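You operate a simulated robot arm through the tools that you are given. There is no shell and no other tool.

You are at the controls of a simulated two-armed robot. One attempt, no reset.

JOB
On the bench top behind the sleeve block, fold the rag in half, so that its two short edges meet.

Only the result counts: the job must be done as asked and must still hold three seconds after the hand-in. Knocking over, shifting, dropping, spilling or breaking anything else fails it. Flat cloth is picked up by pressing the open fingertips on it (5 to 10 N) and closing them slowly along it; thin cloth reads only 2 to 8 mm in the jaws.

ROBOT AND FRAMES
Two 7-joint arms with two-finger parallel grippers on one trunk, on a base that drives. Base frame: it is fixed to the floor where the robot stands at the start and does not move with it; the origin is under the middle of the robot, x ahead of it, y to its left, z up. Readings come in cm, degrees, newtons and seconds.
The left shoulder is at the start at [6, 14.3, 92.6], the right one opposite. With the tool pointing down near the work surface each hand reaches from about 30 to 72 cm from the robot's upright axis, wherever it stands, measured 20 degrees to its own side. Places, roughly: bench top behind the sleeve block [230, 170, 90]; rag [225, 175, 100]. Payload 1.57 kg a hand.
The TCP of each hand is the grasp point between the finger pads, 3 cm short of the fingertips. In the tool frame z runs along the fingers and y along their closing line. Largest opening 11 cm; finger width 2.4, thickness 1.2; the body of the gripper, 4.8 by 11.2 cm, starts 7.8 cm behind the TCP.
Orientation is told as [roll, pitch, yaw] about the base's x, y, z axes, in that order, counted from this pose: with the fingers straight down and closing along the base's y, the tool's x points along the base's -x, its y along +y and its z along -z.

CONTROLS
- The arms move only by the tool nudge_tool. It takes "left_steps", "right_steps" or both (then of equal length, played together; a hand with none holds still); each is a list of rows, each a list of 3 entries, a list of its own where there are three numbers: the opening, from 0 (shut) to 1 (fully open), then the shift along the tool's x, y, z in cm, then the turn, a rotation vector about the tool's x, y, z in degrees. In form: [[grip, [tx, ty, tz], [ax, ay, az]], ...]. A call has 1 to 20 rows; each row is the pose to reach, as a shift and turn from the pose commanded when the call began, along the tool's axes at that moment. A row lasts 0.2 s, in which the tool goes at most 5 cm and 8.6 degrees; a call with a longer step from one row to the next is refused whole, and so is a gripper value outside its range. A pose out of reach is approached as far as the arm can. The call stops where the force on the tool passes 40 N (or 10 N more than at its start, if that is more) or the arm is blocked; 0.2 s more then pass. The fingers move at their own pace (about 4.5 cm/s each) and stop on an object; they squeeze with about 43 N. The grip force told is the motor's: it shows also when the fingers shut on nothing. Time passes only in rows, and 0.2 s behind the last, so rows that repeat a pose let the fingers close. It gives the time, the measured TCP pose, the force on the tool (base axes), the opening and the grip force at its end, in the units of the frame above (readings bear some noise), with the torque about the TCP (base axes, N m) and any sound that the robot's microphone picked up.
- Cameras (640 x 400 px; columns grow to the right, rows downward): "scene" is now at [5.66, -1.21, 155.65]; the picture's right is [-0.14, -0.99, 0.00], its down [-0.57, 0.08, -0.81] and it looks along [0.81, -0.11, -0.58] (base axes); focal length 257 px, centre (320, 200). "left" rides on the left gripper at [7, -1.6, -14.1] in its tool frame; the picture's right is [0.23, 0.97, 0.00], its down [-0.86, 0.20, -0.48] and it looks along [-0.47, 0.11, 0.88] (tool axes); focal length 222 px, centre (320, 200). "right" rides on the right gripper at [7, 1.6, -14.1] in its tool frame; the picture's right is [-0.23, 0.97, 0.00], its down [-0.86, -0.20, -0.48] and it looks along [-0.47, -0.11, 0.88] (tool axes); focal length 222 px, centre (320, 200). There is no depth. A picture from a camera that has moved, and an enlarged one, comes with that camera's place and axes in the base frame and with its lens.
- camera(camera): a new picture of that camera. The clock stands still meanwhile.
- lift_body(by): slides the trunk up (or, below 0, down) by that many cm; the arms and the scene camera ride with it, the base frame stays. It gives what a move gives, with no picture.
- base_move(legs): drives the robot by 1 to 6 legs, each [ahead, left, turn to the left] in cm, cm and degrees, along the robot's own axes; the way and the turn of a leg run together, so that a leg with both is an arc; at most 150 cm and 180 degrees a leg. The arms and the cameras ride along, it lands a little off, and it stops where it bumps. It gives what a move gives.
- turn_head(pan, tilt): turns the head with the scene camera to pan (to the left, within 86 degrees either way) and tilt (down, from -29 to 69), counted from straight ahead of the robot. It gives what a move gives.
- inspect(camera, box): a new picture of the part [left, top, right, bottom] of that camera's present view, enlarged. The clock stands still meanwhile.
- close_job(): hands the job in; it is judged then, once.

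Places have to be worked out from the pictures, the camera data and where the tool is seen. Open the grippers and draw the arms clear of the work before you hand the job in, unless the task says otherwise.

The tools are called after "Emit:" by a JSON object that holds its "api" and its "payload". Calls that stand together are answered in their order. nudge_tool: Moves the arms, as the interface text tells. Its arguments: {"type":"object","properties":{"left_steps":{"type":"array"},"right_steps":{"type":"array"}},"required":[]} The other tools are called the same way: lift_body (by) slides the trunk up or down; base_move (legs) drives the base; turn_head (pan, tilt) turns the head that bears the scene camera; camera (camera) takes a picture; inspect (camera, box) takes an enlarged picture of a part of a camera's view; close_job () hands the job in.

At the start:

```text
time_s: 0.0
left_ee_pos: [44.85, 20.8, 108.48]
left_ee_rot: [0.0, -0.1, -0.1]
left_force: [0.2, 0.0, 0.7]
left_ft_torque: [-0.01, 0.04, 0.03]
left_gripper_width: 11.01
left_grasp_force: 0.1
right_ee_pos: [43.1, -16.45, 110.47]
right_ee_rot: [-0.1, 0.0, 0.0]
right_force: [-0.6, 0.0, -1.1]
right_ft_torque: [0.0, 0.05, -0.01]
right_gripper_width: 11.03
right_grasp_force: 0.0
trunk travel left (down, up): [-52.5, 6.5]
robot x, y, heading: [-0.58, -0.07, -0.1]
head pan, tilt: [-8.1, 35.5]
```

scene: 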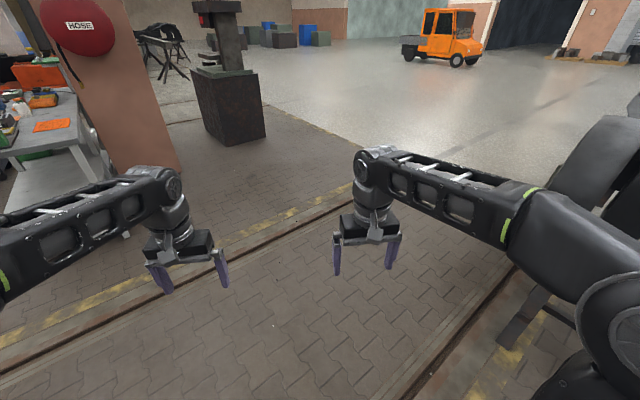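
right: 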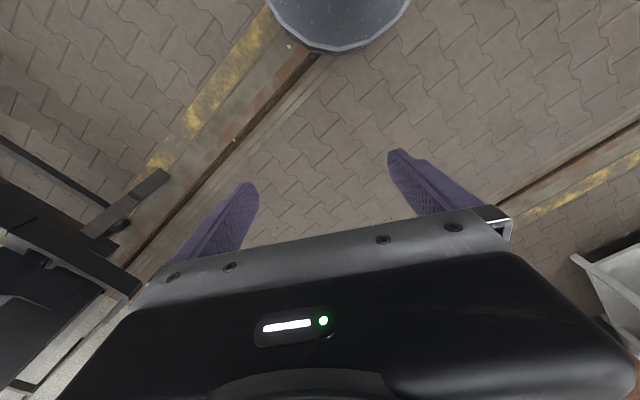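
left: 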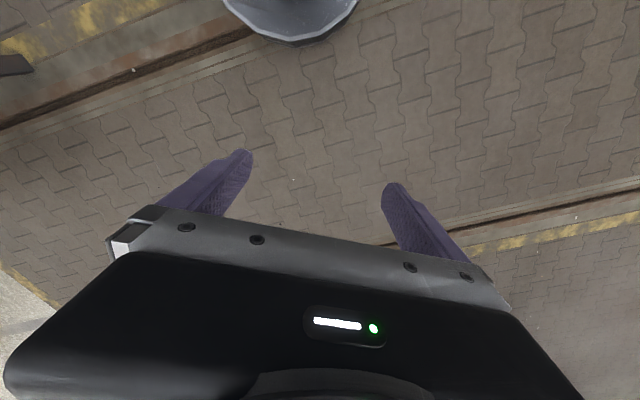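

The scene picture shows an orange rag on a grey bench at the far left. I turn the head left towards it to get a better look.

Emit:
{"api": "turn_head", "payload": {"pan": 38, "tilt": 15}}

Emit:
{"api": "camera", "payload": {"camera": "scene"}}

```text
time_s: 1.1
left_ee_pos: [45.05, 20.83, 108.52]
left_ee_rot: [0.0, 0.1, 0.0]
left_force: [-0.3, -1.3, 0.2]
left_ft_torque: [0.02, -0.02, 0.01]
left_gripper_width: 11.03
left_grasp_force: 0.0
right_ee_pos: [43.15, -16.47, 110.45]
right_ee_rot: [0.1, 0.0, 0.0]
right_force: [-0.6, -0.5, -0.6]
right_ft_torque: [0.03, -0.02, 0.0]
right_gripper_width: 11.03
right_grasp_force: 0.0
trunk travel left (down, up): [-52.5, 6.5]
robot x, y, heading: [-0.02, 0.17, -0.2]
head pan, tilt: [38.0, 15.0]
```

```text
taken
camera scene: at [4.33, 5.77, 158.92], right [0.61, -0.79, 0.0], down [-0.2, -0.16, -0.97], along [0.76, 0.59, -0.26], focal length 257 px, centre (320, 200)
```

scene: 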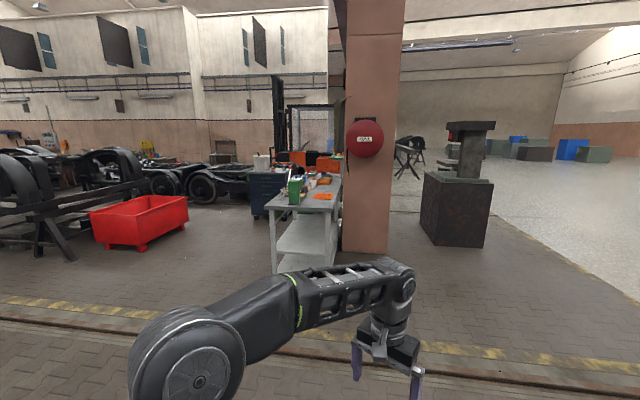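

Emit:
{"api": "inspect", "payload": {"camera": "scene", "box": [240, 130, 400, 280]}}

```text
2.67 times, centred on (320, 205) of scene
camera zoom: at [4.33, 5.77, 158.92], right [0.61, -0.79, 0.0], down [-0.2, -0.16, -0.97], along [0.76, 0.59, -0.26], focal length 685 px, centre (320, 187)
```

zoom: 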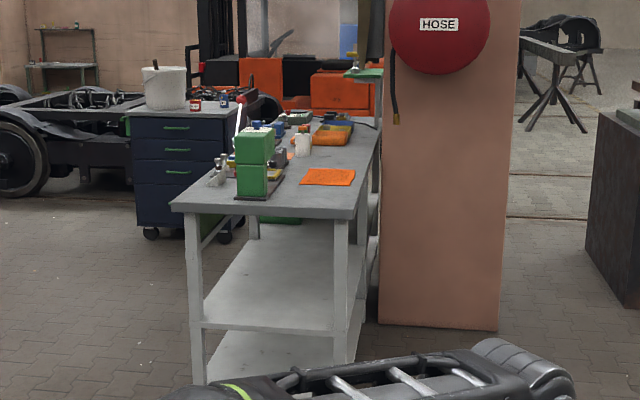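

The bench runs away from me at about 28° heading, its near end around [167, 160], and the rag lies about [220, 169], some 50 cm from the near end and close to the right side. I drive to a stand-off in front of the near end to look closer.

Emit:
{"api": "base_move", "payload": {"legs": [[80, 85, 0], [0, 0, 28]]}}

Emit:
{"api": "turn_head", "payload": {"pan": 0, "tilt": 25}}

Emit:
{"api": "camera", "payload": {"camera": "scene"}}

```text
time_s: 8.5
left_ee_pos: [107.98, 125.69, 108.48]
left_ee_rot: [0.0, 0.0, 29.7]
left_force: [0.0, 0.4, -0.4]
left_ft_torque: [-0.01, 0.01, 0.03]
left_gripper_width: 11.0
left_grasp_force: 0.0
right_ee_pos: [124.79, 92.35, 110.52]
right_ee_rot: [0.0, 0.1, 29.7]
right_force: [-1.0, -0.1, -0.7]
right_ft_torque: [0.05, 0.02, 0.0]
right_gripper_width: 10.99
right_grasp_force: 0.1
trunk travel left (down, up): [-52.5, 6.5]
robot x, y, heading: [79.21, 85.21, 29.6]
head pan, tilt: [38.0, 15.0]
```

```text
time_s: 9.5
left_ee_pos: [108.07, 125.65, 108.51]
left_ee_rot: [0.0, 0.1, 29.7]
left_force: [-0.1, 0.4, 0.4]
left_ft_torque: [0.0, -0.03, 0.0]
left_gripper_width: 10.99
left_grasp_force: 0.2
right_ee_pos: [124.84, 92.33, 110.54]
right_ee_rot: [0.0, 0.0, 29.6]
right_force: [0.8, 0.1, -0.3]
right_ft_torque: [0.02, 0.0, 0.02]
right_gripper_width: 11.02
right_grasp_force: 0.0
trunk travel left (down, up): [-52.5, 6.5]
robot x, y, heading: [79.32, 85.43, 29.5]
head pan, tilt: [0.0, 25.0]
```

```text
taken
camera scene: at [84.58, 88.47, 157.3], right [0.49, -0.87, 0.0], down [-0.37, -0.21, -0.91], along [0.79, 0.45, -0.42], focal length 257 px, centre (320, 200)
```

scene: 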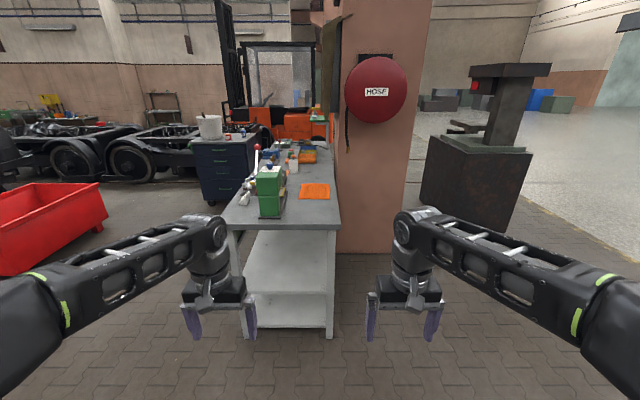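

Emit:
{"api": "inspect", "payload": {"camera": "scene", "box": [220, 130, 364, 240]}}

```text
3.64 times, centred on (292, 185) of scene
camera zoom: at [84.58, 88.47, 157.3], right [0.49, -0.87, 0.0], down [-0.37, -0.21, -0.91], along [0.79, 0.45, -0.42], focal length 934 px, centre (422, 254)
```

zoom: 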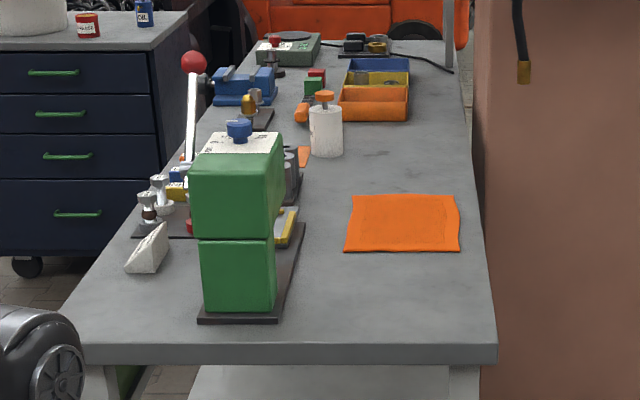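

The rag is about 20 cm wide across the bench and 25.5 cm along it, close to the bench's right side, so its short edges run across the bench. I plan to stand at the right side of the bench, between its near end and the pillar. First I look down at my own base to judge its size.

Emit:
{"api": "turn_head", "payload": {"pan": 0, "tilt": 69}}

Emit:
{"api": "camera", "payload": {"camera": "scene"}}

Emit:
{"api": "turn_head", "payload": {"pan": -60, "tilt": 40}}

Emit:
{"api": "camera", "payload": {"camera": "scene"}}

```text
time_s: 10.6
left_ee_pos: [107.99, 125.67, 108.42]
left_ee_rot: [0.1, 0.1, 29.5]
left_force: [0.3, 0.6, 0.4]
left_ft_torque: [0.02, 0.01, -0.01]
left_gripper_width: 11.0
left_grasp_force: 0.1
right_ee_pos: [124.82, 92.2, 110.57]
right_ee_rot: [0.0, -0.1, 29.7]
right_force: [0.9, 0.1, 0.0]
right_ft_torque: [-0.01, -0.01, 0.02]
right_gripper_width: 11.0
right_grasp_force: 0.0
trunk travel left (down, up): [-52.5, 6.5]
robot x, y, heading: [79.1, 85.23, 29.6]
head pan, tilt: [0.0, 68.8]
```

```text
taken
camera scene: at [81.43, 86.67, 151.36], right [0.49, -0.87, 0.0], down [-0.81, -0.46, -0.36], along [0.32, 0.18, -0.93], focal length 257 px, centre (320, 200)
```

scene: 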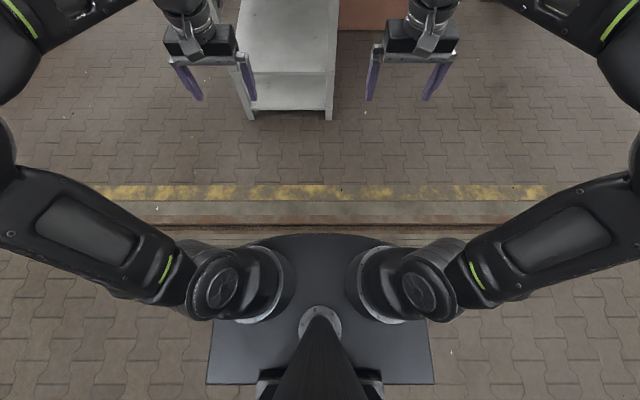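

```text
time_s: 11.9
left_ee_pos: [108.0, 125.6, 108.5]
left_ee_rot: [0.0, 0.0, 29.6]
left_force: [-0.5, -0.5, -0.3]
left_ft_torque: [-0.01, -0.01, 0.0]
left_gripper_width: 11.0
left_grasp_force: 0.0
right_ee_pos: [124.81, 92.25, 110.58]
right_ee_rot: [-0.1, 0.1, 29.5]
right_force: [1.3, -0.4, 0.1]
right_ft_torque: [0.03, 0.03, 0.02]
right_gripper_width: 11.01
right_grasp_force: 0.0
trunk travel left (down, up): [-52.5, 6.5]
robot x, y, heading: [79.58, 85.29, 29.6]
head pan, tilt: [-60.0, 40.0]
```

```text
taken
camera scene: at [83.9, 79.61, 154.97], right [-0.51, -0.86, 0.0], down [-0.55, 0.33, -0.77], along [0.66, -0.39, -0.64], focal length 257 px, centre (320, 200)
```

scene: 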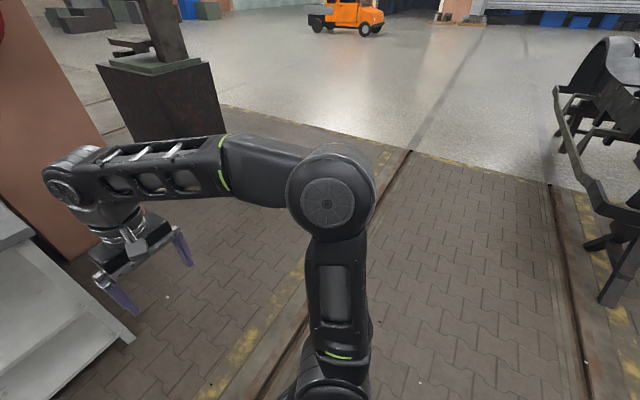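

The base plate's height is unclear from one view, so I lower the trunk by 25 cm and look again to work out the size of the base by parallax.

Emit:
{"api": "turn_head", "payload": {"pan": 0, "tilt": 69}}

Emit:
{"api": "lift_body", "payload": {"by": -25}}

Emit:
{"api": "camera", "payload": {"camera": "scene"}}

```text
time_s: 13.2
left_ee_pos: [107.97, 125.65, 108.47]
left_ee_rot: [0.0, 0.0, 29.6]
left_force: [-0.5, -0.1, 0.0]
left_ft_torque: [-0.03, 0.0, 0.02]
left_gripper_width: 10.98
left_grasp_force: 0.1
right_ee_pos: [124.78, 92.19, 110.54]
right_ee_rot: [0.0, 0.0, 29.5]
right_force: [0.1, 0.5, -0.4]
right_ft_torque: [-0.01, 0.03, -0.03]
right_gripper_width: 11.01
right_grasp_force: 0.0
trunk travel left (down, up): [-52.5, 6.5]
robot x, y, heading: [79.26, 85.33, 29.8]
head pan, tilt: [0.0, 68.8]
```

```text
time_s: 15.8
left_ee_pos: [108.02, 125.59, 83.46]
left_ee_rot: [0.0, 0.0, 29.6]
left_force: [-0.3, 0.5, 0.6]
left_ft_torque: [0.01, 0.01, -0.01]
left_gripper_width: 11.02
left_grasp_force: 0.0
right_ee_pos: [124.85, 92.44, 85.54]
right_ee_rot: [0.0, -0.1, 29.6]
right_force: [-0.3, -0.3, -0.1]
right_ft_torque: [0.01, -0.01, 0.04]
right_gripper_width: 11.01
right_grasp_force: 0.0
trunk travel left (down, up): [-27.5, 31.5]
robot x, y, heading: [79.43, 84.95, 29.2]
head pan, tilt: [0.0, 68.8]
```

```text
taken
camera scene: at [81.42, 86.67, 126.36], right [0.49, -0.87, 0.0], down [-0.81, -0.46, -0.36], along [0.32, 0.18, -0.93], focal length 257 px, centre (320, 200)
```

scene: 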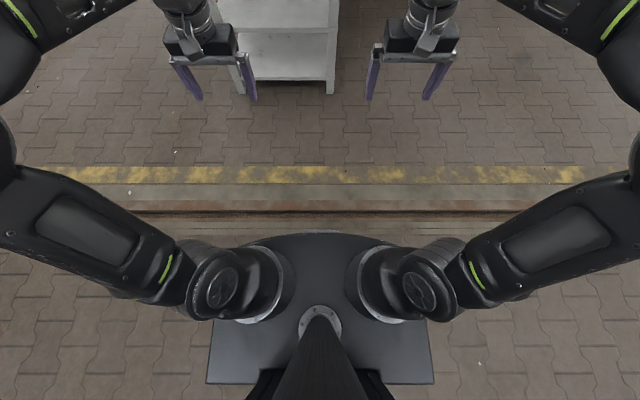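

The plate rides with the trunk, so the base is hidden beneath it. I lower the trunk further to see whether the base shows past the plate.

Emit:
{"api": "lift_body", "payload": {"by": -27}}

Emit:
{"api": "camera", "payload": {"camera": "scene"}}

```text
time_s: 18.6
left_ee_pos: [107.99, 125.67, 56.48]
left_ee_rot: [0.0, 0.0, 29.6]
left_force: [-0.4, 0.6, 0.8]
left_ft_torque: [0.01, -0.02, 0.01]
left_gripper_width: 11.04
left_grasp_force: 0.1
right_ee_pos: [124.78, 92.31, 58.53]
right_ee_rot: [0.0, 0.1, 29.5]
right_force: [0.6, 0.4, -0.3]
right_ft_torque: [-0.01, -0.02, 0.02]
right_gripper_width: 11.0
right_grasp_force: 0.1
trunk travel left (down, up): [-0.5, 58.5]
robot x, y, heading: [79.01, 85.49, 29.6]
head pan, tilt: [0.0, 68.8]
```

```text
taken
camera scene: at [81.42, 86.67, 99.36], right [0.49, -0.87, 0.0], down [-0.81, -0.46, -0.36], along [0.32, 0.18, -0.93], focal length 257 px, centre (320, 200)
```

scene: 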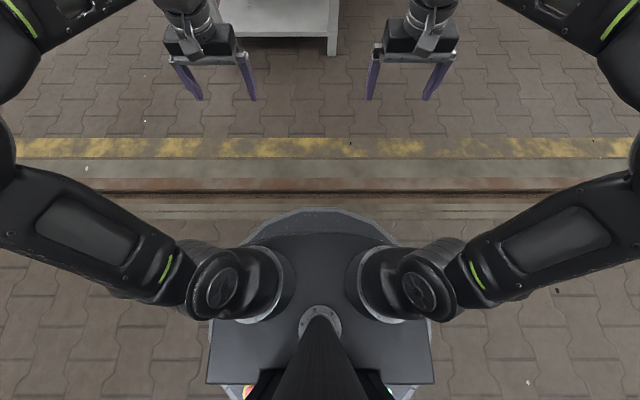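

The base itself seems to be round with a radius of about 25 cm. I raise the trunk back and drive round to the right side of the bench, stopping short and facing it diagonally, clear of the pillar and the hose reel.

Emit:
{"api": "lift_body", "payload": {"by": 56}}

Emit:
{"api": "base_move", "payload": {"legs": [[0, -105, 0], [100, 0, 0], [0, 0, 60]]}}

Emit:
{"api": "turn_head", "payload": {"pan": 0, "tilt": 30}}

Emit:
{"api": "camera", "payload": {"camera": "scene"}}

```text
refused: 56 is not a number from -40 to 40
```

```text
time_s: 31.4
left_ee_pos: [195.63, 92.8, 56.47]
left_ee_rot: [-0.1, 0.0, 91.4]
left_force: [-0.1, -0.2, 0.1]
left_ft_torque: [0.02, 0.0, 0.02]
left_gripper_width: 11.01
left_grasp_force: 0.0
right_ee_pos: [232.82, 91.84, 58.5]
right_ee_rot: [0.0, 0.0, 91.3]
right_force: [-0.6, -0.5, -0.5]
right_ft_torque: [0.04, 0.0, 0.0]
right_gripper_width: 11.01
right_grasp_force: 0.1
trunk travel left (down, up): [-0.5, 58.5]
robot x, y, heading: [217.36, 48.4, 91.3]
head pan, tilt: [0.0, 68.8]
```

```text
time_s: 32.4
left_ee_pos: [195.58, 92.85, 56.41]
left_ee_rot: [0.0, 0.0, 91.3]
left_force: [0.1, 0.7, 0.8]
left_ft_torque: [0.0, 0.02, 0.02]
left_gripper_width: 10.97
left_grasp_force: 0.1
right_ee_pos: [232.99, 91.9, 58.55]
right_ee_rot: [-0.1, 0.0, 91.4]
right_force: [0.1, 0.5, 0.0]
right_ft_torque: [-0.04, 0.01, -0.01]
right_gripper_width: 11.01
right_grasp_force: 0.1
trunk travel left (down, up): [-0.5, 58.5]
robot x, y, heading: [217.77, 48.45, 91.2]
head pan, tilt: [0.0, 30.0]
```

```text
taken
camera scene: at [217.37, 54.46, 104.5], right [1.0, 0.02, 0.0], down [0.01, -0.5, -0.87], along [-0.02, 0.87, -0.5], focal length 257 px, centre (320, 200)
```

scene: 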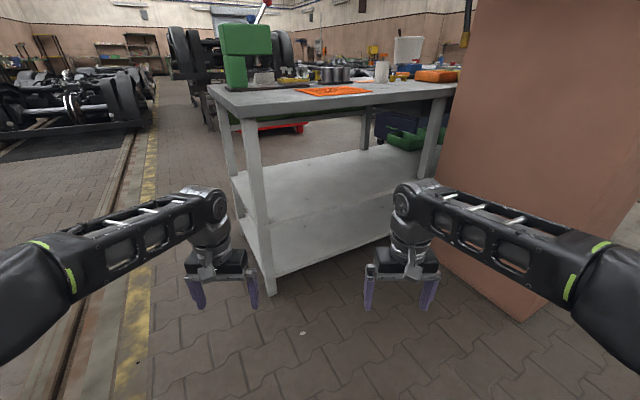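

The lift was refused for its size, but the drive went well; I'm off the bench's near-right corner with the hands still low. Now I raise the trunk in two steps and look again.

Emit:
{"api": "lift_body", "payload": {"by": 40}}

Emit:
{"api": "lift_body", "payload": {"by": 18}}

Emit:
{"api": "camera", "payload": {"camera": "scene"}}

Emit:
{"api": "inspect", "payload": {"camera": "scene", "box": [200, 80, 360, 180]}}

```text
time_s: 36.2
left_ee_pos: [195.61, 92.83, 96.6]
left_ee_rot: [-0.1, 0.0, 91.4]
left_force: [-0.6, -0.1, -0.5]
left_ft_torque: [-0.03, 0.01, -0.01]
left_gripper_width: 10.99
left_grasp_force: 0.0
right_ee_pos: [232.99, 91.95, 98.57]
right_ee_rot: [0.0, 0.1, 91.4]
right_force: [-0.2, -0.2, -0.6]
right_ft_torque: [-0.02, -0.01, -0.02]
right_gripper_width: 11.0
right_grasp_force: 0.0
trunk travel left (down, up): [-40.5, 18.5]
robot x, y, heading: [217.53, 48.39, 91.4]
head pan, tilt: [0.0, 30.0]
```

```text
time_s: 38.2
left_ee_pos: [195.65, 92.91, 114.48]
left_ee_rot: [0.0, 0.0, 91.4]
left_force: [0.1, 0.6, 0.5]
left_ft_torque: [0.01, 0.01, 0.04]
left_gripper_width: 11.0
left_grasp_force: 0.0
right_ee_pos: [232.9, 91.93, 116.57]
right_ee_rot: [0.0, 0.0, 91.3]
right_force: [0.0, -0.6, 0.1]
right_ft_torque: [0.0, -0.02, -0.04]
right_gripper_width: 11.03
right_grasp_force: 0.1
trunk travel left (down, up): [-58.5, 0.5]
robot x, y, heading: [217.54, 48.74, 91.4]
head pan, tilt: [0.0, 30.0]
```

```text
taken
camera scene: at [217.37, 54.48, 162.5], right [1.0, 0.02, 0.0], down [0.01, -0.5, -0.87], along [-0.02, 0.87, -0.5], focal length 257 px, centre (320, 200)
```

scene: 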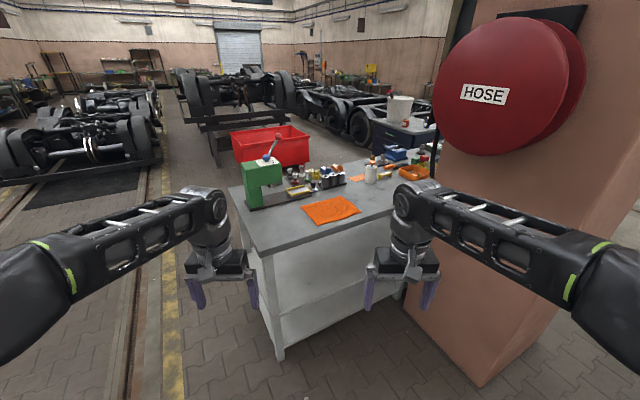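

```text
4.00 times, centred on (280, 130) of scene
camera zoom: at [217.37, 54.48, 162.5], right [1.0, 0.02, 0.0], down [0.01, -0.5, -0.87], along [-0.02, 0.87, -0.5], focal length 1027 px, centre (480, 480)
```

zoom: 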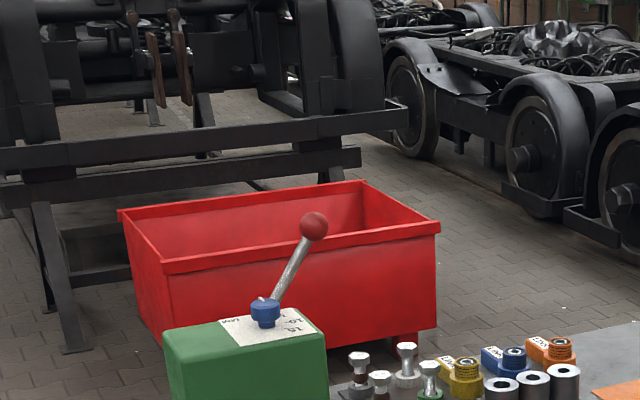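

I enlarge the rag and its surroundings from here.

Emit:
{"api": "inspect", "payload": {"camera": "scene", "box": [230, 150, 430, 275]}}

```text
3.20 times, centred on (330, 212) of scene
camera zoom: at [217.37, 54.48, 162.5], right [1.0, 0.02, 0.0], down [0.01, -0.5, -0.87], along [-0.02, 0.87, -0.5], focal length 822 px, centre (288, 160)
```

zoom: 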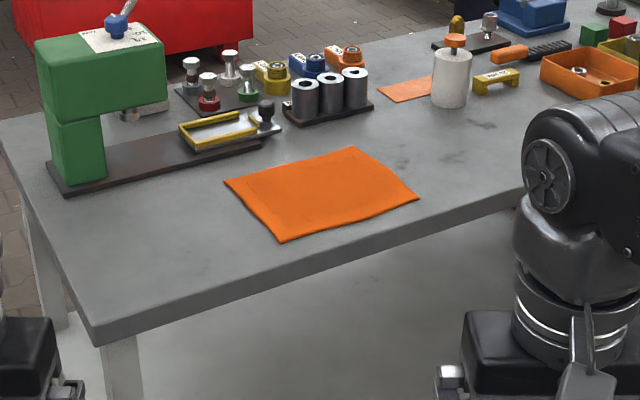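

The rag corners come out consistently in both views: near-end short edge from (213.8,154.3) to (203.8,171.4), far short edge from (236,166.9) to (226.1,184.2), top at z≈90.5, long axis at 29.8°. Before driving in I bring the hands inwards and turn them 28.4° so that they close along the rag's long axis.

Emit:
{"api": "nudge_tool", "payload": {"left_steps": [[1, [-1.4, -1.3, 0], [0, 0, -5.7]], [1, [-2.8, -2.6, 0], [0, 0, -11.4]], [1, [-4.2, -3.9, 0], [0, 0, -17.1]], [1, [-5.6, -5.2, 0], [0, 0, -22.8]], [1, [-7, -6.5, 0], [0, 0, -28.4]], [1, [-7, -6.5, 0], [0, 0, -28.4]]], "right_steps": [[1, [0.7, 3, 0], [0, 0, -5.7]], [1, [1.4, 6, 0], [0, 0, -11.4]], [1, [2.1, 9, 0], [0, 0, -17.1]], [1, [2.8, 12, 0], [0, 0, -22.8]], [1, [3.4, 15, 0], [0, 0, -28.4]], [1, [3.4, 15, 0], [0, 0, -28.4]]]}}

Emit:
{"api": "turn_head", "payload": {"pan": -30, "tilt": 45}}

Emit:
{"api": "camera", "payload": {"camera": "scene"}}

```text
time_s: 39.6
left_ee_pos: [201.99, 100.03, 114.49]
left_ee_rot: [0.0, -0.1, 119.9]
left_force: [-0.1, 0.2, 0.1]
left_ft_torque: [0.05, 0.01, 0.0]
left_gripper_width: 10.97
left_grasp_force: 0.0
right_ee_pos: [218.15, 88.22, 116.63]
right_ee_rot: [-0.1, -0.1, 119.9]
right_force: [0.0, 0.0, 0.0]
right_ft_torque: [0.01, 0.02, -0.01]
right_gripper_width: 10.99
right_grasp_force: 0.2
trunk travel left (down, up): [-58.5, 0.5]
robot x, y, heading: [217.31, 48.36, 91.4]
head pan, tilt: [0.0, 30.0]
```

```text
time_s: 40.6
left_ee_pos: [201.95, 100.05, 114.46]
left_ee_rot: [0.0, 0.1, 119.8]
left_force: [0.6, -0.3, 0.1]
left_ft_torque: [-0.03, 0.02, 0.01]
left_gripper_width: 10.98
left_grasp_force: 0.0
right_ee_pos: [218.18, 88.21, 116.57]
right_ee_rot: [0.0, 0.0, 119.8]
right_force: [0.5, -0.8, -0.4]
right_ft_torque: [-0.02, -0.02, -0.01]
right_gripper_width: 11.01
right_grasp_force: 0.2
trunk travel left (down, up): [-58.5, 0.5]
robot x, y, heading: [217.36, 48.63, 91.4]
head pan, tilt: [-30.0, 45.0]
```

```text
taken
camera scene: at [221.47, 52.58, 160.25], right [0.88, -0.48, 0.0], down [-0.34, -0.62, -0.71], along [0.34, 0.62, -0.71], focal length 257 px, centre (320, 200)
```

scene: 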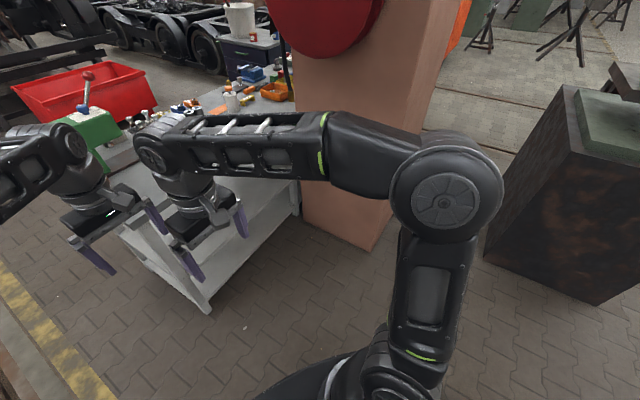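

Both hands now close along the rag's axis, and the right elbow is about 36 cm out at most, which clears the hose reel. I drive most of the way in and check.

Emit:
{"api": "base_move", "payload": {"legs": [[55, -4.5, 0]]}}

Emit:
{"api": "turn_head", "payload": {"pan": 0, "tilt": 55}}

Emit:
{"api": "camera", "payload": {"camera": "scene"}}

Emit:
{"api": "camera", "payload": {"camera": "left"}}

Emit:
{"api": "camera", "payload": {"camera": "right"}}

```text
time_s: 43.8
left_ee_pos: [204.98, 154.84, 114.49]
left_ee_rot: [0.0, 0.0, 119.7]
left_force: [0.4, -0.7, 0.3]
left_ft_torque: [-0.04, 0.01, 0.01]
left_gripper_width: 10.99
left_grasp_force: 0.1
right_ee_pos: [221.15, 143.14, 116.57]
right_ee_rot: [0.0, 0.0, 119.8]
right_force: [-0.1, 1.0, 0.4]
right_ft_torque: [-0.04, 0.0, 0.0]
right_gripper_width: 10.98
right_grasp_force: 0.1
trunk travel left (down, up): [-58.5, 0.5]
robot x, y, heading: [220.8, 103.05, 91.6]
head pan, tilt: [-30.0, 45.0]
```

```text
time_s: 44.7
left_ee_pos: [204.9, 154.91, 114.48]
left_ee_rot: [0.0, 0.1, 119.8]
left_force: [0.1, 0.4, -0.2]
left_ft_torque: [-0.01, 0.0, -0.02]
left_gripper_width: 11.0
left_grasp_force: 0.0
right_ee_pos: [221.22, 142.94, 116.56]
right_ee_rot: [0.0, 0.0, 119.8]
right_force: [0.3, 0.2, -0.1]
right_ft_torque: [0.0, -0.03, 0.02]
right_gripper_width: 10.99
right_grasp_force: 0.1
trunk travel left (down, up): [-58.5, 0.5]
robot x, y, heading: [220.41, 102.82, 91.4]
head pan, tilt: [0.0, 55.0]
```

```text
taken
camera scene: at [220.46, 107.38, 158.9], right [1.0, 0.02, 0.0], down [0.02, -0.82, -0.57], along [-0.01, 0.57, -0.82], focal length 257 px, centre (320, 200)
```

scene: 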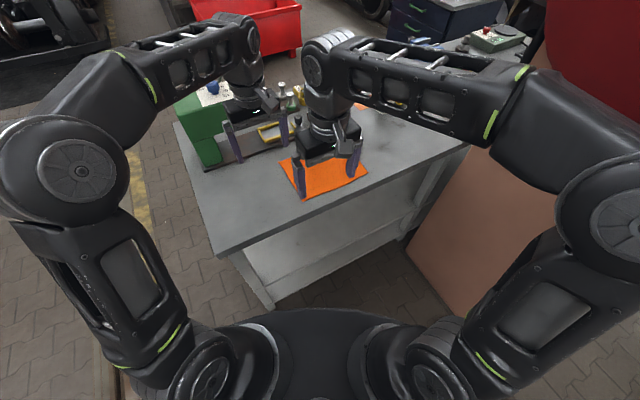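

```text
taken
camera left: at [209.82, 149.54, 128.63], right [-0.73, -0.68, 0.0], down [-0.6, 0.64, 0.48], along [-0.33, 0.35, -0.88], focal length 222 px, centre (320, 200)
```

left: 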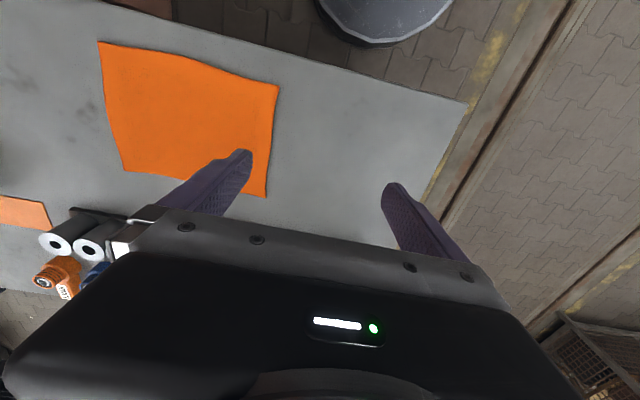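

```text
taken
camera right: at [223.32, 136.18, 130.75], right [-0.96, -0.29, 0.0], down [-0.25, 0.84, 0.48], along [-0.14, 0.46, -0.88], focal length 222 px, centre (320, 200)
```

right: 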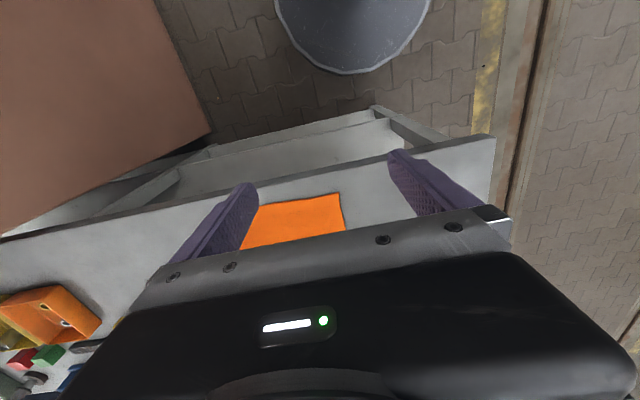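

I'm at (220.4,102.9) with the base front about 28 cm ahead of the axis, and the bench side still some 15 cm beyond it. I drive the last 15 cm ahead and 4 cm to the right, then look again.

Emit:
{"api": "base_move", "payload": {"legs": [[14.5, -4, 0]]}}

Emit:
{"api": "camera", "payload": {"camera": "scene"}}

Emit:
{"api": "camera", "payload": {"camera": "left"}}

Emit:
{"api": "camera", "payload": {"camera": "right"}}

```text
time_s: 46.1
left_ee_pos: [208.7, 169.38, 114.38]
left_ee_rot: [0.1, 0.1, 119.7]
left_force: [0.9, 0.7, -0.3]
left_ft_torque: [-0.03, 0.02, -0.01]
left_gripper_width: 11.0
left_grasp_force: 0.0
right_ee_pos: [224.87, 157.61, 116.61]
right_ee_rot: [0.1, 0.0, 119.8]
right_force: [-0.8, 1.6, -0.4]
right_ft_torque: [-0.04, 0.02, 0.01]
right_gripper_width: 11.02
right_grasp_force: 0.0
trunk travel left (down, up): [-58.5, 0.5]
robot x, y, heading: [223.77, 117.72, 91.3]
head pan, tilt: [0.0, 55.0]
```

```text
taken
camera scene: at [224.16, 122.01, 158.9], right [1.0, 0.02, 0.0], down [0.02, -0.82, -0.57], along [-0.01, 0.57, -0.82], focal length 257 px, centre (320, 200)
```

scene: 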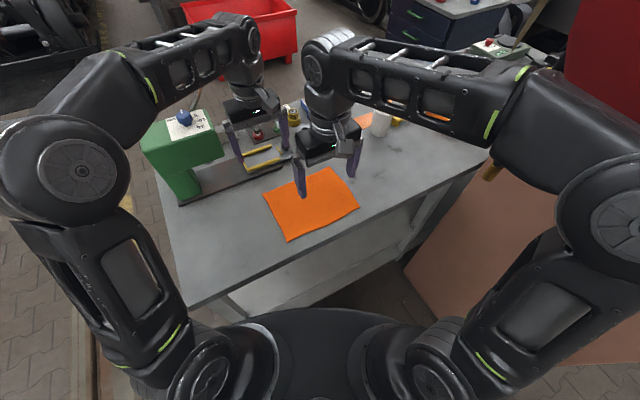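

```text
taken
camera left: at [213.58, 164.15, 128.57], right [-0.73, -0.68, 0.0], down [-0.6, 0.64, 0.48], along [-0.33, 0.35, -0.88], focal length 222 px, centre (320, 200)
```

left: 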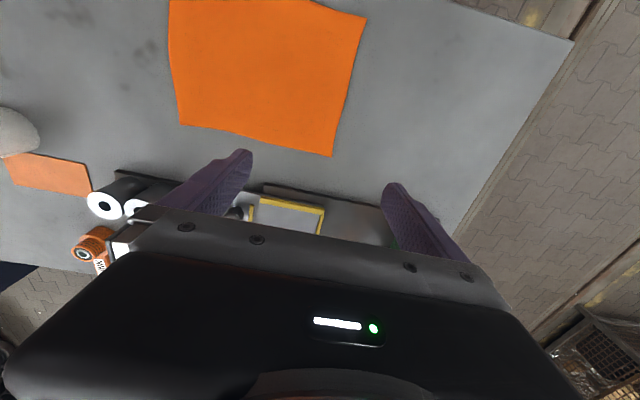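

```text
taken
camera right: at [227.06, 150.78, 130.71], right [-0.96, -0.29, 0.0], down [-0.25, 0.84, 0.48], along [-0.14, 0.46, -0.88], focal length 222 px, centre (320, 200)
```

right: 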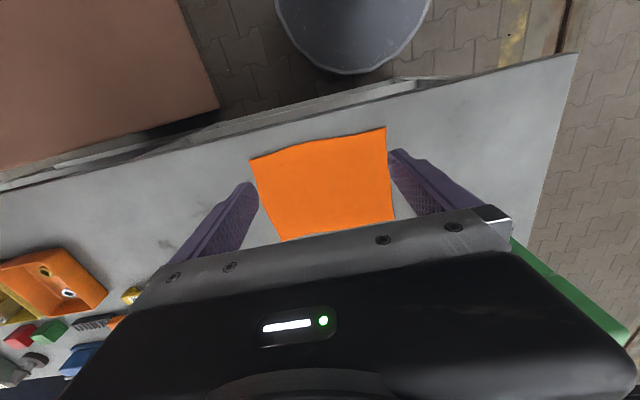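

All cameras agree on the rag: in the rag's own frame (u along 29.8°, v to its left) it spans u 262.3–287.65, v 27.8–47.6, mid line u≈275. I plan to pinch it on its mid line with both hands, lift it so it hangs doubled with the short edges together, and lay it down; first I hover both hands over the mid line with a small opening.

Emit:
{"api": "nudge_tool", "payload": {"left_steps": [[0.6, [-0.4, -2, 2], [0, 0, 0]], [0.5, [-0.8, -4, 4], [0, 0, 0]], [0.4, [-1.2, -6, 6.5], [0, 0, 0]], [0.32, [-1.6, -8, 9], [0, 0, 0]], [0.32, [-1.93, -9.6, 11.5], [0, 0, 0]], [0.32, [-1.93, -9.6, 13], [0, 0, 0]], [0.32, [-1.93, -9.6, 13], [0, 0, 0]]], "right_steps": [[0.6, [-1, -0.3, 2.2], [0, 0, 0]], [0.5, [-2, -0.6, 4.7], [0, 0, 0]], [0.4, [-3, -0.9, 7.5], [0, 0, 0]], [0.32, [-4, -1.2, 10.5], [0, 0, 0]], [0.32, [-5.2, -1.5, 13.5], [0, 0, 0]], [0.32, [-5.2, -1.5, 15.2], [0, 0, 0]], [0.32, [-5.2, -1.5, 15.2], [0, 0, 0]]]}}

Emit:
{"api": "camera", "payload": {"camera": "scene"}}

Emit:
{"api": "camera", "payload": {"camera": "left"}}

Emit:
{"api": "camera", "payload": {"camera": "right"}}

```text
time_s: 47.7
left_ee_pos: [216.03, 175.69, 101.45]
left_ee_rot: [0.0, 0.0, 119.6]
left_force: [0.9, -0.3, -0.3]
left_ft_torque: [0.01, 0.0, 0.0]
left_gripper_width: 3.5
left_grasp_force: 0.1
right_ee_pos: [223.71, 162.66, 101.37]
right_ee_rot: [0.0, 0.0, 119.7]
right_force: [1.0, 0.0, -0.3]
right_ft_torque: [0.01, 0.01, 0.01]
right_gripper_width: 3.54
right_grasp_force: 0.0
trunk travel left (down, up): [-58.5, 0.5]
robot x, y, heading: [224.21, 117.83, 91.5]
head pan, tilt: [0.0, 55.0]
```

```text
taken
camera scene: at [224.13, 121.86, 158.9], right [1.0, 0.02, 0.0], down [0.02, -0.82, -0.57], along [-0.01, 0.57, -0.82], focal length 257 px, centre (320, 200)
```

scene: 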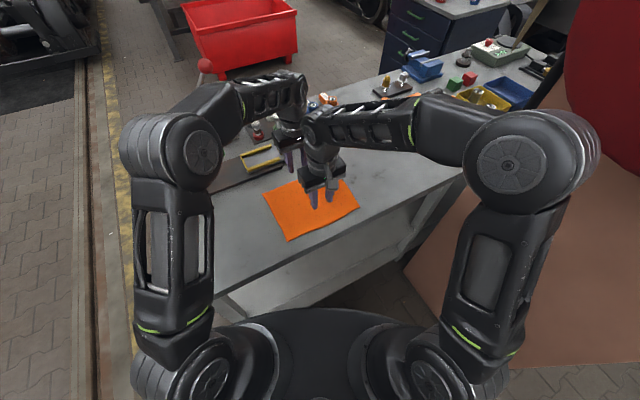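

```text
taken
camera left: at [220.91, 170.47, 115.61], right [-0.73, -0.68, 0.0], down [-0.6, 0.64, 0.48], along [-0.33, 0.35, -0.88], focal length 222 px, centre (320, 200)
```

left: 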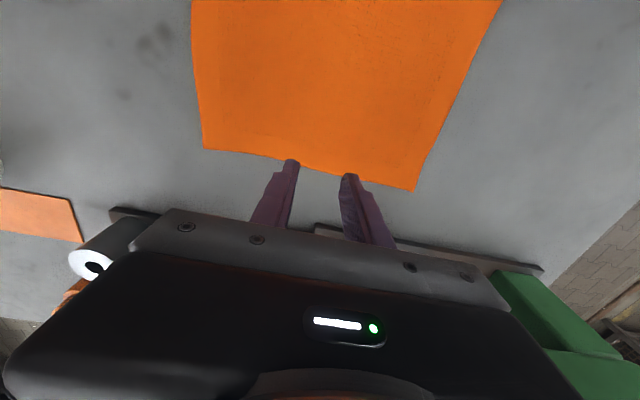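

```text
taken
camera right: at [225.82, 155.96, 115.51], right [-0.96, -0.29, 0.0], down [-0.25, 0.84, 0.48], along [-0.14, 0.46, -0.88], focal length 222 px, centre (320, 200)
```

right: 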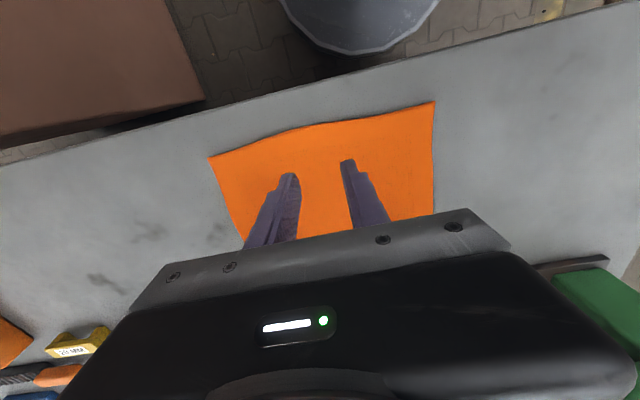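

The hands sit over the mid line (left u≈274.8, v≈45.1; right u≈275.0, v≈30.0), matching where both hand cameras put the rag. I lower them to about 1.5 cm above the cloth with a slight sideways correction.

Emit:
{"api": "nudge_tool", "payload": {"left_steps": [[0.32, [0, -0.1, 2.2], [0, 0, 0]], [0.32, [0, -0.1, 4.4], [0, 0, 0]], [0.32, [0, -0.1, 6.2], [0, 0, 0]], [0.32, [0, -0.1, 6.2], [0, 0, 0]]], "right_steps": [[0.32, [0, -0.16, 2.2], [0, 0, 0]], [0.32, [0, -0.16, 4.4], [0, 0, 0]], [0.32, [0, -0.16, 6.2], [0, 0, 0]], [0.32, [0, -0.16, 6.2], [0, 0, 0]]]}}

Emit:
{"api": "camera", "payload": {"camera": "left"}}

Emit:
{"api": "camera", "payload": {"camera": "right"}}

```text
time_s: 48.7
left_ee_pos: [216.01, 175.96, 95.42]
left_ee_rot: [0.0, 0.0, 119.7]
left_force: [-0.4, -0.8, 0.8]
left_ft_torque: [-0.03, 0.0, -0.01]
left_gripper_width: 3.54
left_grasp_force: 0.1
right_ee_pos: [223.84, 162.84, 95.29]
right_ee_rot: [-0.1, -0.1, 119.7]
right_force: [-0.5, -0.2, 0.2]
right_ft_torque: [-0.02, 0.02, 0.0]
right_gripper_width: 3.53
right_grasp_force: 0.1
trunk travel left (down, up): [-58.5, 0.5]
robot x, y, heading: [224.28, 117.47, 91.1]
head pan, tilt: [0.0, 55.0]
```

```text
taken
camera left: at [220.96, 170.6, 109.53], right [-0.73, -0.68, 0.0], down [-0.6, 0.64, 0.48], along [-0.33, 0.35, -0.88], focal length 222 px, centre (320, 200)
```

left: 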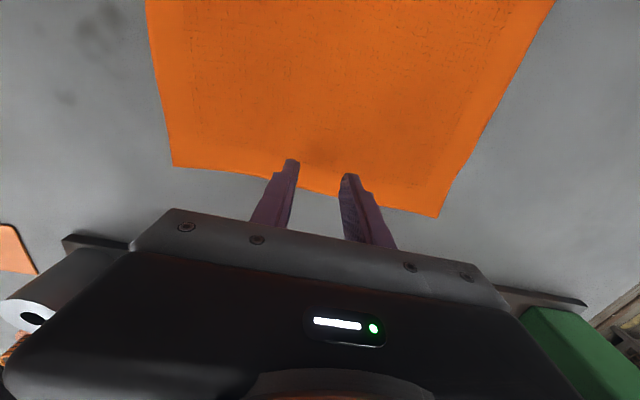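

```text
taken
camera right: at [225.9, 156.07, 109.44], right [-0.96, -0.29, 0.0], down [-0.25, 0.84, 0.48], along [-0.14, 0.46, -0.88], focal length 222 px, centre (320, 200)
```

right: 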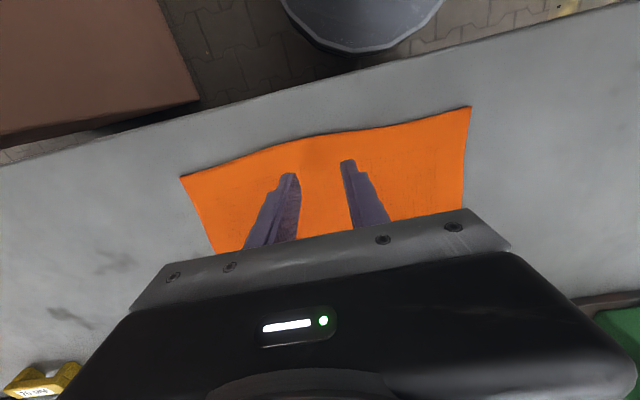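

The fingertips are about 1.5 cm over the cloth on both sides of the mid line. I lower in small steps, watching the force.

Emit:
{"api": "nudge_tool", "payload": {"left_steps": [[0.32, [0, 0, 0.4], [0, 0, 0]], [0.32, [0, 0, 0.8], [0, 0, 0]], [0.32, [0, 0, 1.1], [0, 0, 0]], [0.32, [0, 0, 1.1], [0, 0, 0]]], "right_steps": [[0.32, [0, 0, 0.4], [0, 0, 0]], [0.32, [0, 0, 0.8], [0, 0, 0]], [0.32, [0, 0, 1.0], [0, 0, 0]], [0.32, [0, 0, 1.0], [0, 0, 0]]]}}

```text
time_s: 49.7
left_ee_pos: [216.28, 175.81, 94.09]
left_ee_rot: [0.1, 0.0, 119.7]
left_force: [-0.1, -0.9, 0.9]
left_ft_torque: [-0.01, 0.01, 0.0]
left_gripper_width: 3.51
left_grasp_force: 0.1
right_ee_pos: [223.85, 162.8, 94.3]
right_ee_rot: [0.0, 0.0, 119.7]
right_force: [0.1, -0.8, 0.0]
right_ft_torque: [0.01, 0.02, -0.04]
right_gripper_width: 3.51
right_grasp_force: 0.0
trunk travel left (down, up): [-58.5, 0.5]
robot x, y, heading: [224.27, 117.53, 91.2]
head pan, tilt: [0.0, 55.0]
```

No contact yet at TCP heights 94.1 and 94.3. I go on in 0.1–0.2 cm steps.

Emit:
{"api": "nudge_tool", "payload": {"left_steps": [[0.32, [0, 0, 0.15], [0, 0, 0]], [0.32, [0, 0, 0.3], [0, 0, 0]], [0.32, [0, 0, 0.3], [0, 0, 0]]], "right_steps": [[0.32, [0, 0, 0.2], [0, 0, 0]], [0.32, [0, 0, 0.4], [0, 0, 0]], [0.32, [0, 0, 0.4], [0, 0, 0]]]}}

```text
time_s: 50.5
left_ee_pos: [216.22, 175.75, 93.81]
left_ee_rot: [0.0, 0.0, 119.6]
left_force: [-0.3, -0.4, 0.2]
left_ft_torque: [0.02, -0.02, -0.04]
left_gripper_width: 3.53
left_grasp_force: 0.0
right_ee_pos: [223.72, 162.82, 93.84]
right_ee_rot: [0.1, 0.0, 119.7]
right_force: [0.1, -0.1, -0.7]
right_ft_torque: [0.0, -0.03, 0.01]
right_gripper_width: 3.54
right_grasp_force: 0.0
trunk travel left (down, up): [-58.5, 0.5]
robot x, y, heading: [224.62, 117.7, 91.2]
head pan, tilt: [0.0, 55.0]
```

Still no contact at 93.8. I continue down another 0.3 cm.

Emit:
{"api": "nudge_tool", "payload": {"left_steps": [[0.32, [0, 0, 0.1], [0, 0, 0]], [0.32, [0, 0, 0.2], [0, 0, 0]], [0.32, [0, 0, 0.3], [0, 0, 0]], [0.32, [0, 0, 0.3], [0, 0, 0]]], "right_steps": [[0.32, [0, 0, 0.1], [0, 0, 0]], [0.32, [0, 0, 0.2], [0, 0, 0]], [0.32, [0, 0, 0.3], [0, 0, 0]], [0.32, [0, 0, 0.3], [0, 0, 0]]]}}

```text
time_s: 51.5
left_ee_pos: [216.16, 175.62, 93.57]
left_ee_rot: [-0.1, 0.0, 119.7]
left_force: [-0.2, 0.1, 0.0]
left_ft_torque: [-0.02, 0.02, -0.01]
left_gripper_width: 3.53
left_grasp_force: 0.0
right_ee_pos: [223.65, 162.72, 93.52]
right_ee_rot: [0.0, 0.0, 119.7]
right_force: [0.1, 0.2, 0.4]
right_ft_torque: [0.0, 0.0, 0.03]
right_gripper_width: 3.52
right_grasp_force: 0.2
trunk travel left (down, up): [-58.5, 0.5]
robot x, y, heading: [224.14, 117.87, 91.5]
head pan, tilt: [0.0, 55.0]
```

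Still no contact at 93.5. I go down 0.3 cm more.

Emit:
{"api": "nudge_tool", "payload": {"left_steps": [[0.32, [0, 0, 0.1], [0, 0, 0]], [0.32, [0, 0, 0.2], [0, 0, 0]], [0.32, [0, 0, 0.3], [0, 0, 0]], [0.32, [0, 0, 0.3], [0, 0, 0]]], "right_steps": [[0.32, [0, 0, 0.1], [0, 0, 0]], [0.32, [0, 0, 0.2], [0, 0, 0]], [0.32, [0, 0, 0.3], [0, 0, 0]], [0.32, [0, 0, 0.3], [0, 0, 0]]]}}

```text
time_s: 52.5
left_ee_pos: [216.2, 175.58, 93.41]
left_ee_rot: [0.0, -0.1, 119.7]
left_force: [-1.0, 1.1, 6.2]
left_ft_torque: [0.01, 0.06, -0.02]
left_gripper_width: 3.52
left_grasp_force: 0.1
right_ee_pos: [223.87, 162.82, 93.33]
right_ee_rot: [0.0, -0.2, 119.6]
right_force: [1.9, 2.4, 18.3]
right_ft_torque: [0.06, -0.09, -0.01]
right_gripper_width: 3.49
right_grasp_force: 0.0
trunk travel left (down, up): [-58.5, 0.5]
robot x, y, heading: [224.44, 117.89, 91.2]
head pan, tilt: [0.0, 55.0]
```

Contact: left 6 N, right 18 N at TCP 93.35 (so the top with cloth is at z≈90.4). I ease the right hand up by 0.08 cm to bring it into the 5–10 N band.

Emit:
{"api": "nudge_tool", "payload": {"left_steps": [[0.32, [0, 0, 0.01], [0, 0, 0]], [0.32, [0, 0, 0.01], [0, 0, 0]]], "right_steps": [[0.32, [0, 0, -0.07], [0, 0, 0]], [0.32, [0, 0, -0.07], [0, 0, 0]]]}}

```text
time_s: 53.1
left_ee_pos: [216.23, 175.66, 93.28]
left_ee_rot: [0.1, -0.1, 119.7]
left_force: [-1.1, 1.1, 8.0]
left_ft_torque: [0.05, 0.07, 0.05]
left_gripper_width: 3.53
left_grasp_force: 0.0
right_ee_pos: [223.85, 162.71, 93.35]
right_ee_rot: [0.0, -0.1, 119.7]
right_force: [1.7, 4.2, 18.4]
right_ft_torque: [0.06, -0.08, 0.0]
right_gripper_width: 3.51
right_grasp_force: 0.1
trunk travel left (down, up): [-58.5, 0.5]
robot x, y, heading: [224.42, 117.58, 91.3]
head pan, tilt: [0.0, 55.0]
```

The right hand still presses with 18 N, so I ease it up by another 0.15 cm.

Emit:
{"api": "nudge_tool", "payload": {"right_steps": [[0.32, [0, 0, -0.08], [0, 0, 0]], [0.32, [0, 0, -0.15], [0, 0, 0]], [0.32, [0, 0, -0.15], [0, 0, 0]]]}}

```text
time_s: 53.9
left_ee_pos: [216.2, 175.75, 93.37]
left_ee_rot: [0.0, -0.2, 119.7]
left_force: [0.0, 2.0, 9.4]
left_ft_torque: [-0.01, 0.01, -0.01]
left_gripper_width: 3.51
left_grasp_force: 0.1
right_ee_pos: [223.59, 162.71, 93.4]
right_ee_rot: [-0.1, 0.1, 119.7]
right_force: [-1.9, 0.5, 7.1]
right_ft_torque: [0.02, 0.02, -0.01]
right_gripper_width: 3.51
right_grasp_force: 0.0
trunk travel left (down, up): [-58.5, 0.5]
robot x, y, heading: [223.94, 117.51, 91.3]
head pan, tilt: [0.0, 55.0]
```

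Both are in the band now (9 N and 7 N). I close both hands slowly along the cloth.

Emit:
{"api": "nudge_tool", "payload": {"left_steps": [[0.3, [0, 0, 0], [0, 0, 0]], [0.28, [0, 0, 0], [0, 0, 0]], [0.26, [0, 0, 0], [0, 0, 0]], [0.24, [0, 0, 0], [0, 0, 0]], [0.22, [0, 0, 0], [0, 0, 0]], [0.2, [0, 0, 0], [0, 0, 0]], [0.18, [0, 0, 0], [0, 0, 0]], [0.16, [0, 0, 0], [0, 0, 0]], [0.14, [0, 0, 0], [0, 0, 0]], [0.12, [0, 0, 0], [0, 0, 0]], [0.1, [0, 0, 0], [0, 0, 0]], [0.08, [0, 0, 0], [0, 0, 0]], [0.06, [0, 0, 0], [0, 0, 0]], [0.04, [0, 0, 0], [0, 0, 0]], [0.02, [0, 0, 0], [0, 0, 0]], [0.0, [0, 0, 0], [0, 0, 0]], [0.0, [0, 0, 0], [0, 0, 0]], [0.0, [0, 0, 0], [0, 0, 0]]], "right_steps": [[0.3, [0, 0, 0], [0, 0, 0]], [0.28, [0, 0, 0], [0, 0, 0]], [0.26, [0, 0, 0], [0, 0, 0]], [0.24, [0, 0, 0], [0, 0, 0]], [0.22, [0, 0, 0], [0, 0, 0]], [0.2, [0, 0, 0], [0, 0, 0]], [0.18, [0, 0, 0], [0, 0, 0]], [0.16, [0, 0, 0], [0, 0, 0]], [0.14, [0, 0, 0], [0, 0, 0]], [0.12, [0, 0, 0], [0, 0, 0]], [0.1, [0, 0, 0], [0, 0, 0]], [0.08, [0, 0, 0], [0, 0, 0]], [0.06, [0, 0, 0], [0, 0, 0]], [0.04, [0, 0, 0], [0, 0, 0]], [0.02, [0, 0, 0], [0, 0, 0]], [0.0, [0, 0, 0], [0, 0, 0]], [0.0, [0, 0, 0], [0, 0, 0]], [0.0, [0, 0, 0], [0, 0, 0]]]}}

Emit:
{"api": "camera", "payload": {"camera": "left"}}

Emit:
{"api": "camera", "payload": {"camera": "right"}}

Emit:
{"api": "inspect", "payload": {"camera": "scene", "box": [230, 120, 390, 250]}}

```text
time_s: 57.7
left_ee_pos: [216.25, 175.61, 93.37]
left_ee_rot: [0.0, 0.0, 119.7]
left_force: [2.6, -4.2, 12.1]
left_ft_torque: [-0.07, -0.03, 0.02]
left_gripper_width: 0.49
left_grasp_force: 25.3
right_ee_pos: [223.67, 162.77, 93.5]
right_ee_rot: [-0.1, -0.1, 119.7]
right_force: [-3.0, 3.7, 4.8]
right_ft_torque: [0.14, 0.1, 0.03]
right_gripper_width: 0.48
right_grasp_force: 25.6
trunk travel left (down, up): [-58.5, 0.5]
robot x, y, heading: [224.24, 117.93, 91.4]
head pan, tilt: [0.0, 55.0]
```

```text
taken
camera left: at [221.05, 170.36, 107.51], right [-0.73, -0.68, 0.0], down [-0.6, 0.64, 0.48], along [-0.33, 0.35, -0.88], focal length 222 px, centre (320, 200)
```

left: 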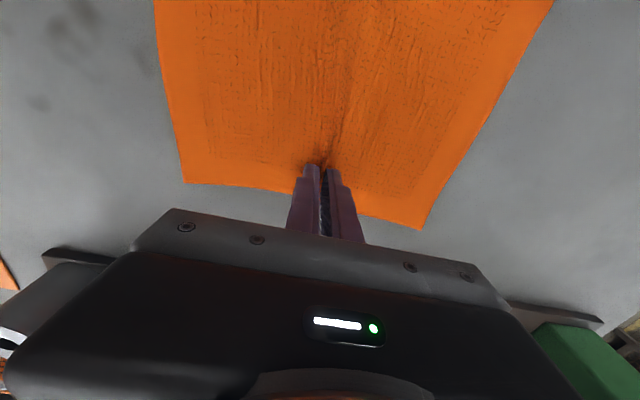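

```text
taken
camera right: at [225.85, 155.91, 107.59], right [-0.96, -0.29, 0.0], down [-0.25, 0.84, 0.48], along [-0.14, 0.46, -0.88], focal length 222 px, centre (320, 200)
```

right: 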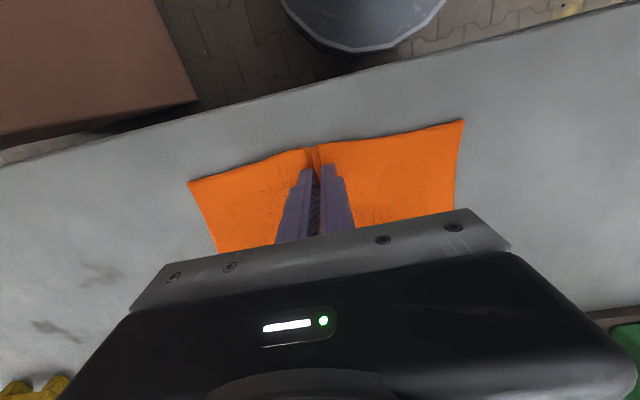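

```text
3.08 times, centred on (310, 185) of scene
camera zoom: at [224.13, 121.68, 158.91], right [1.0, 0.02, 0.0], down [0.02, -0.82, -0.57], along [-0.01, 0.57, -0.82], focal length 790 px, centre (351, 246)
```

zoom: 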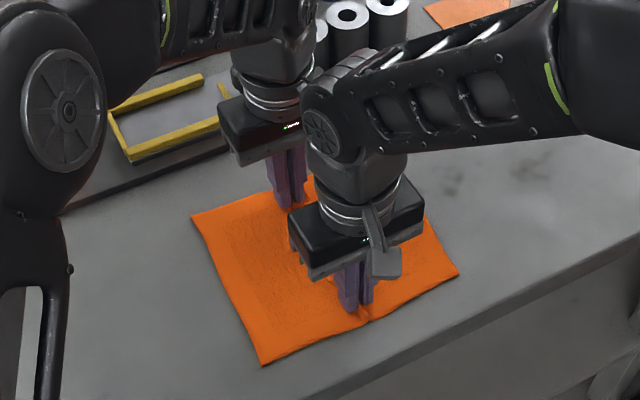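

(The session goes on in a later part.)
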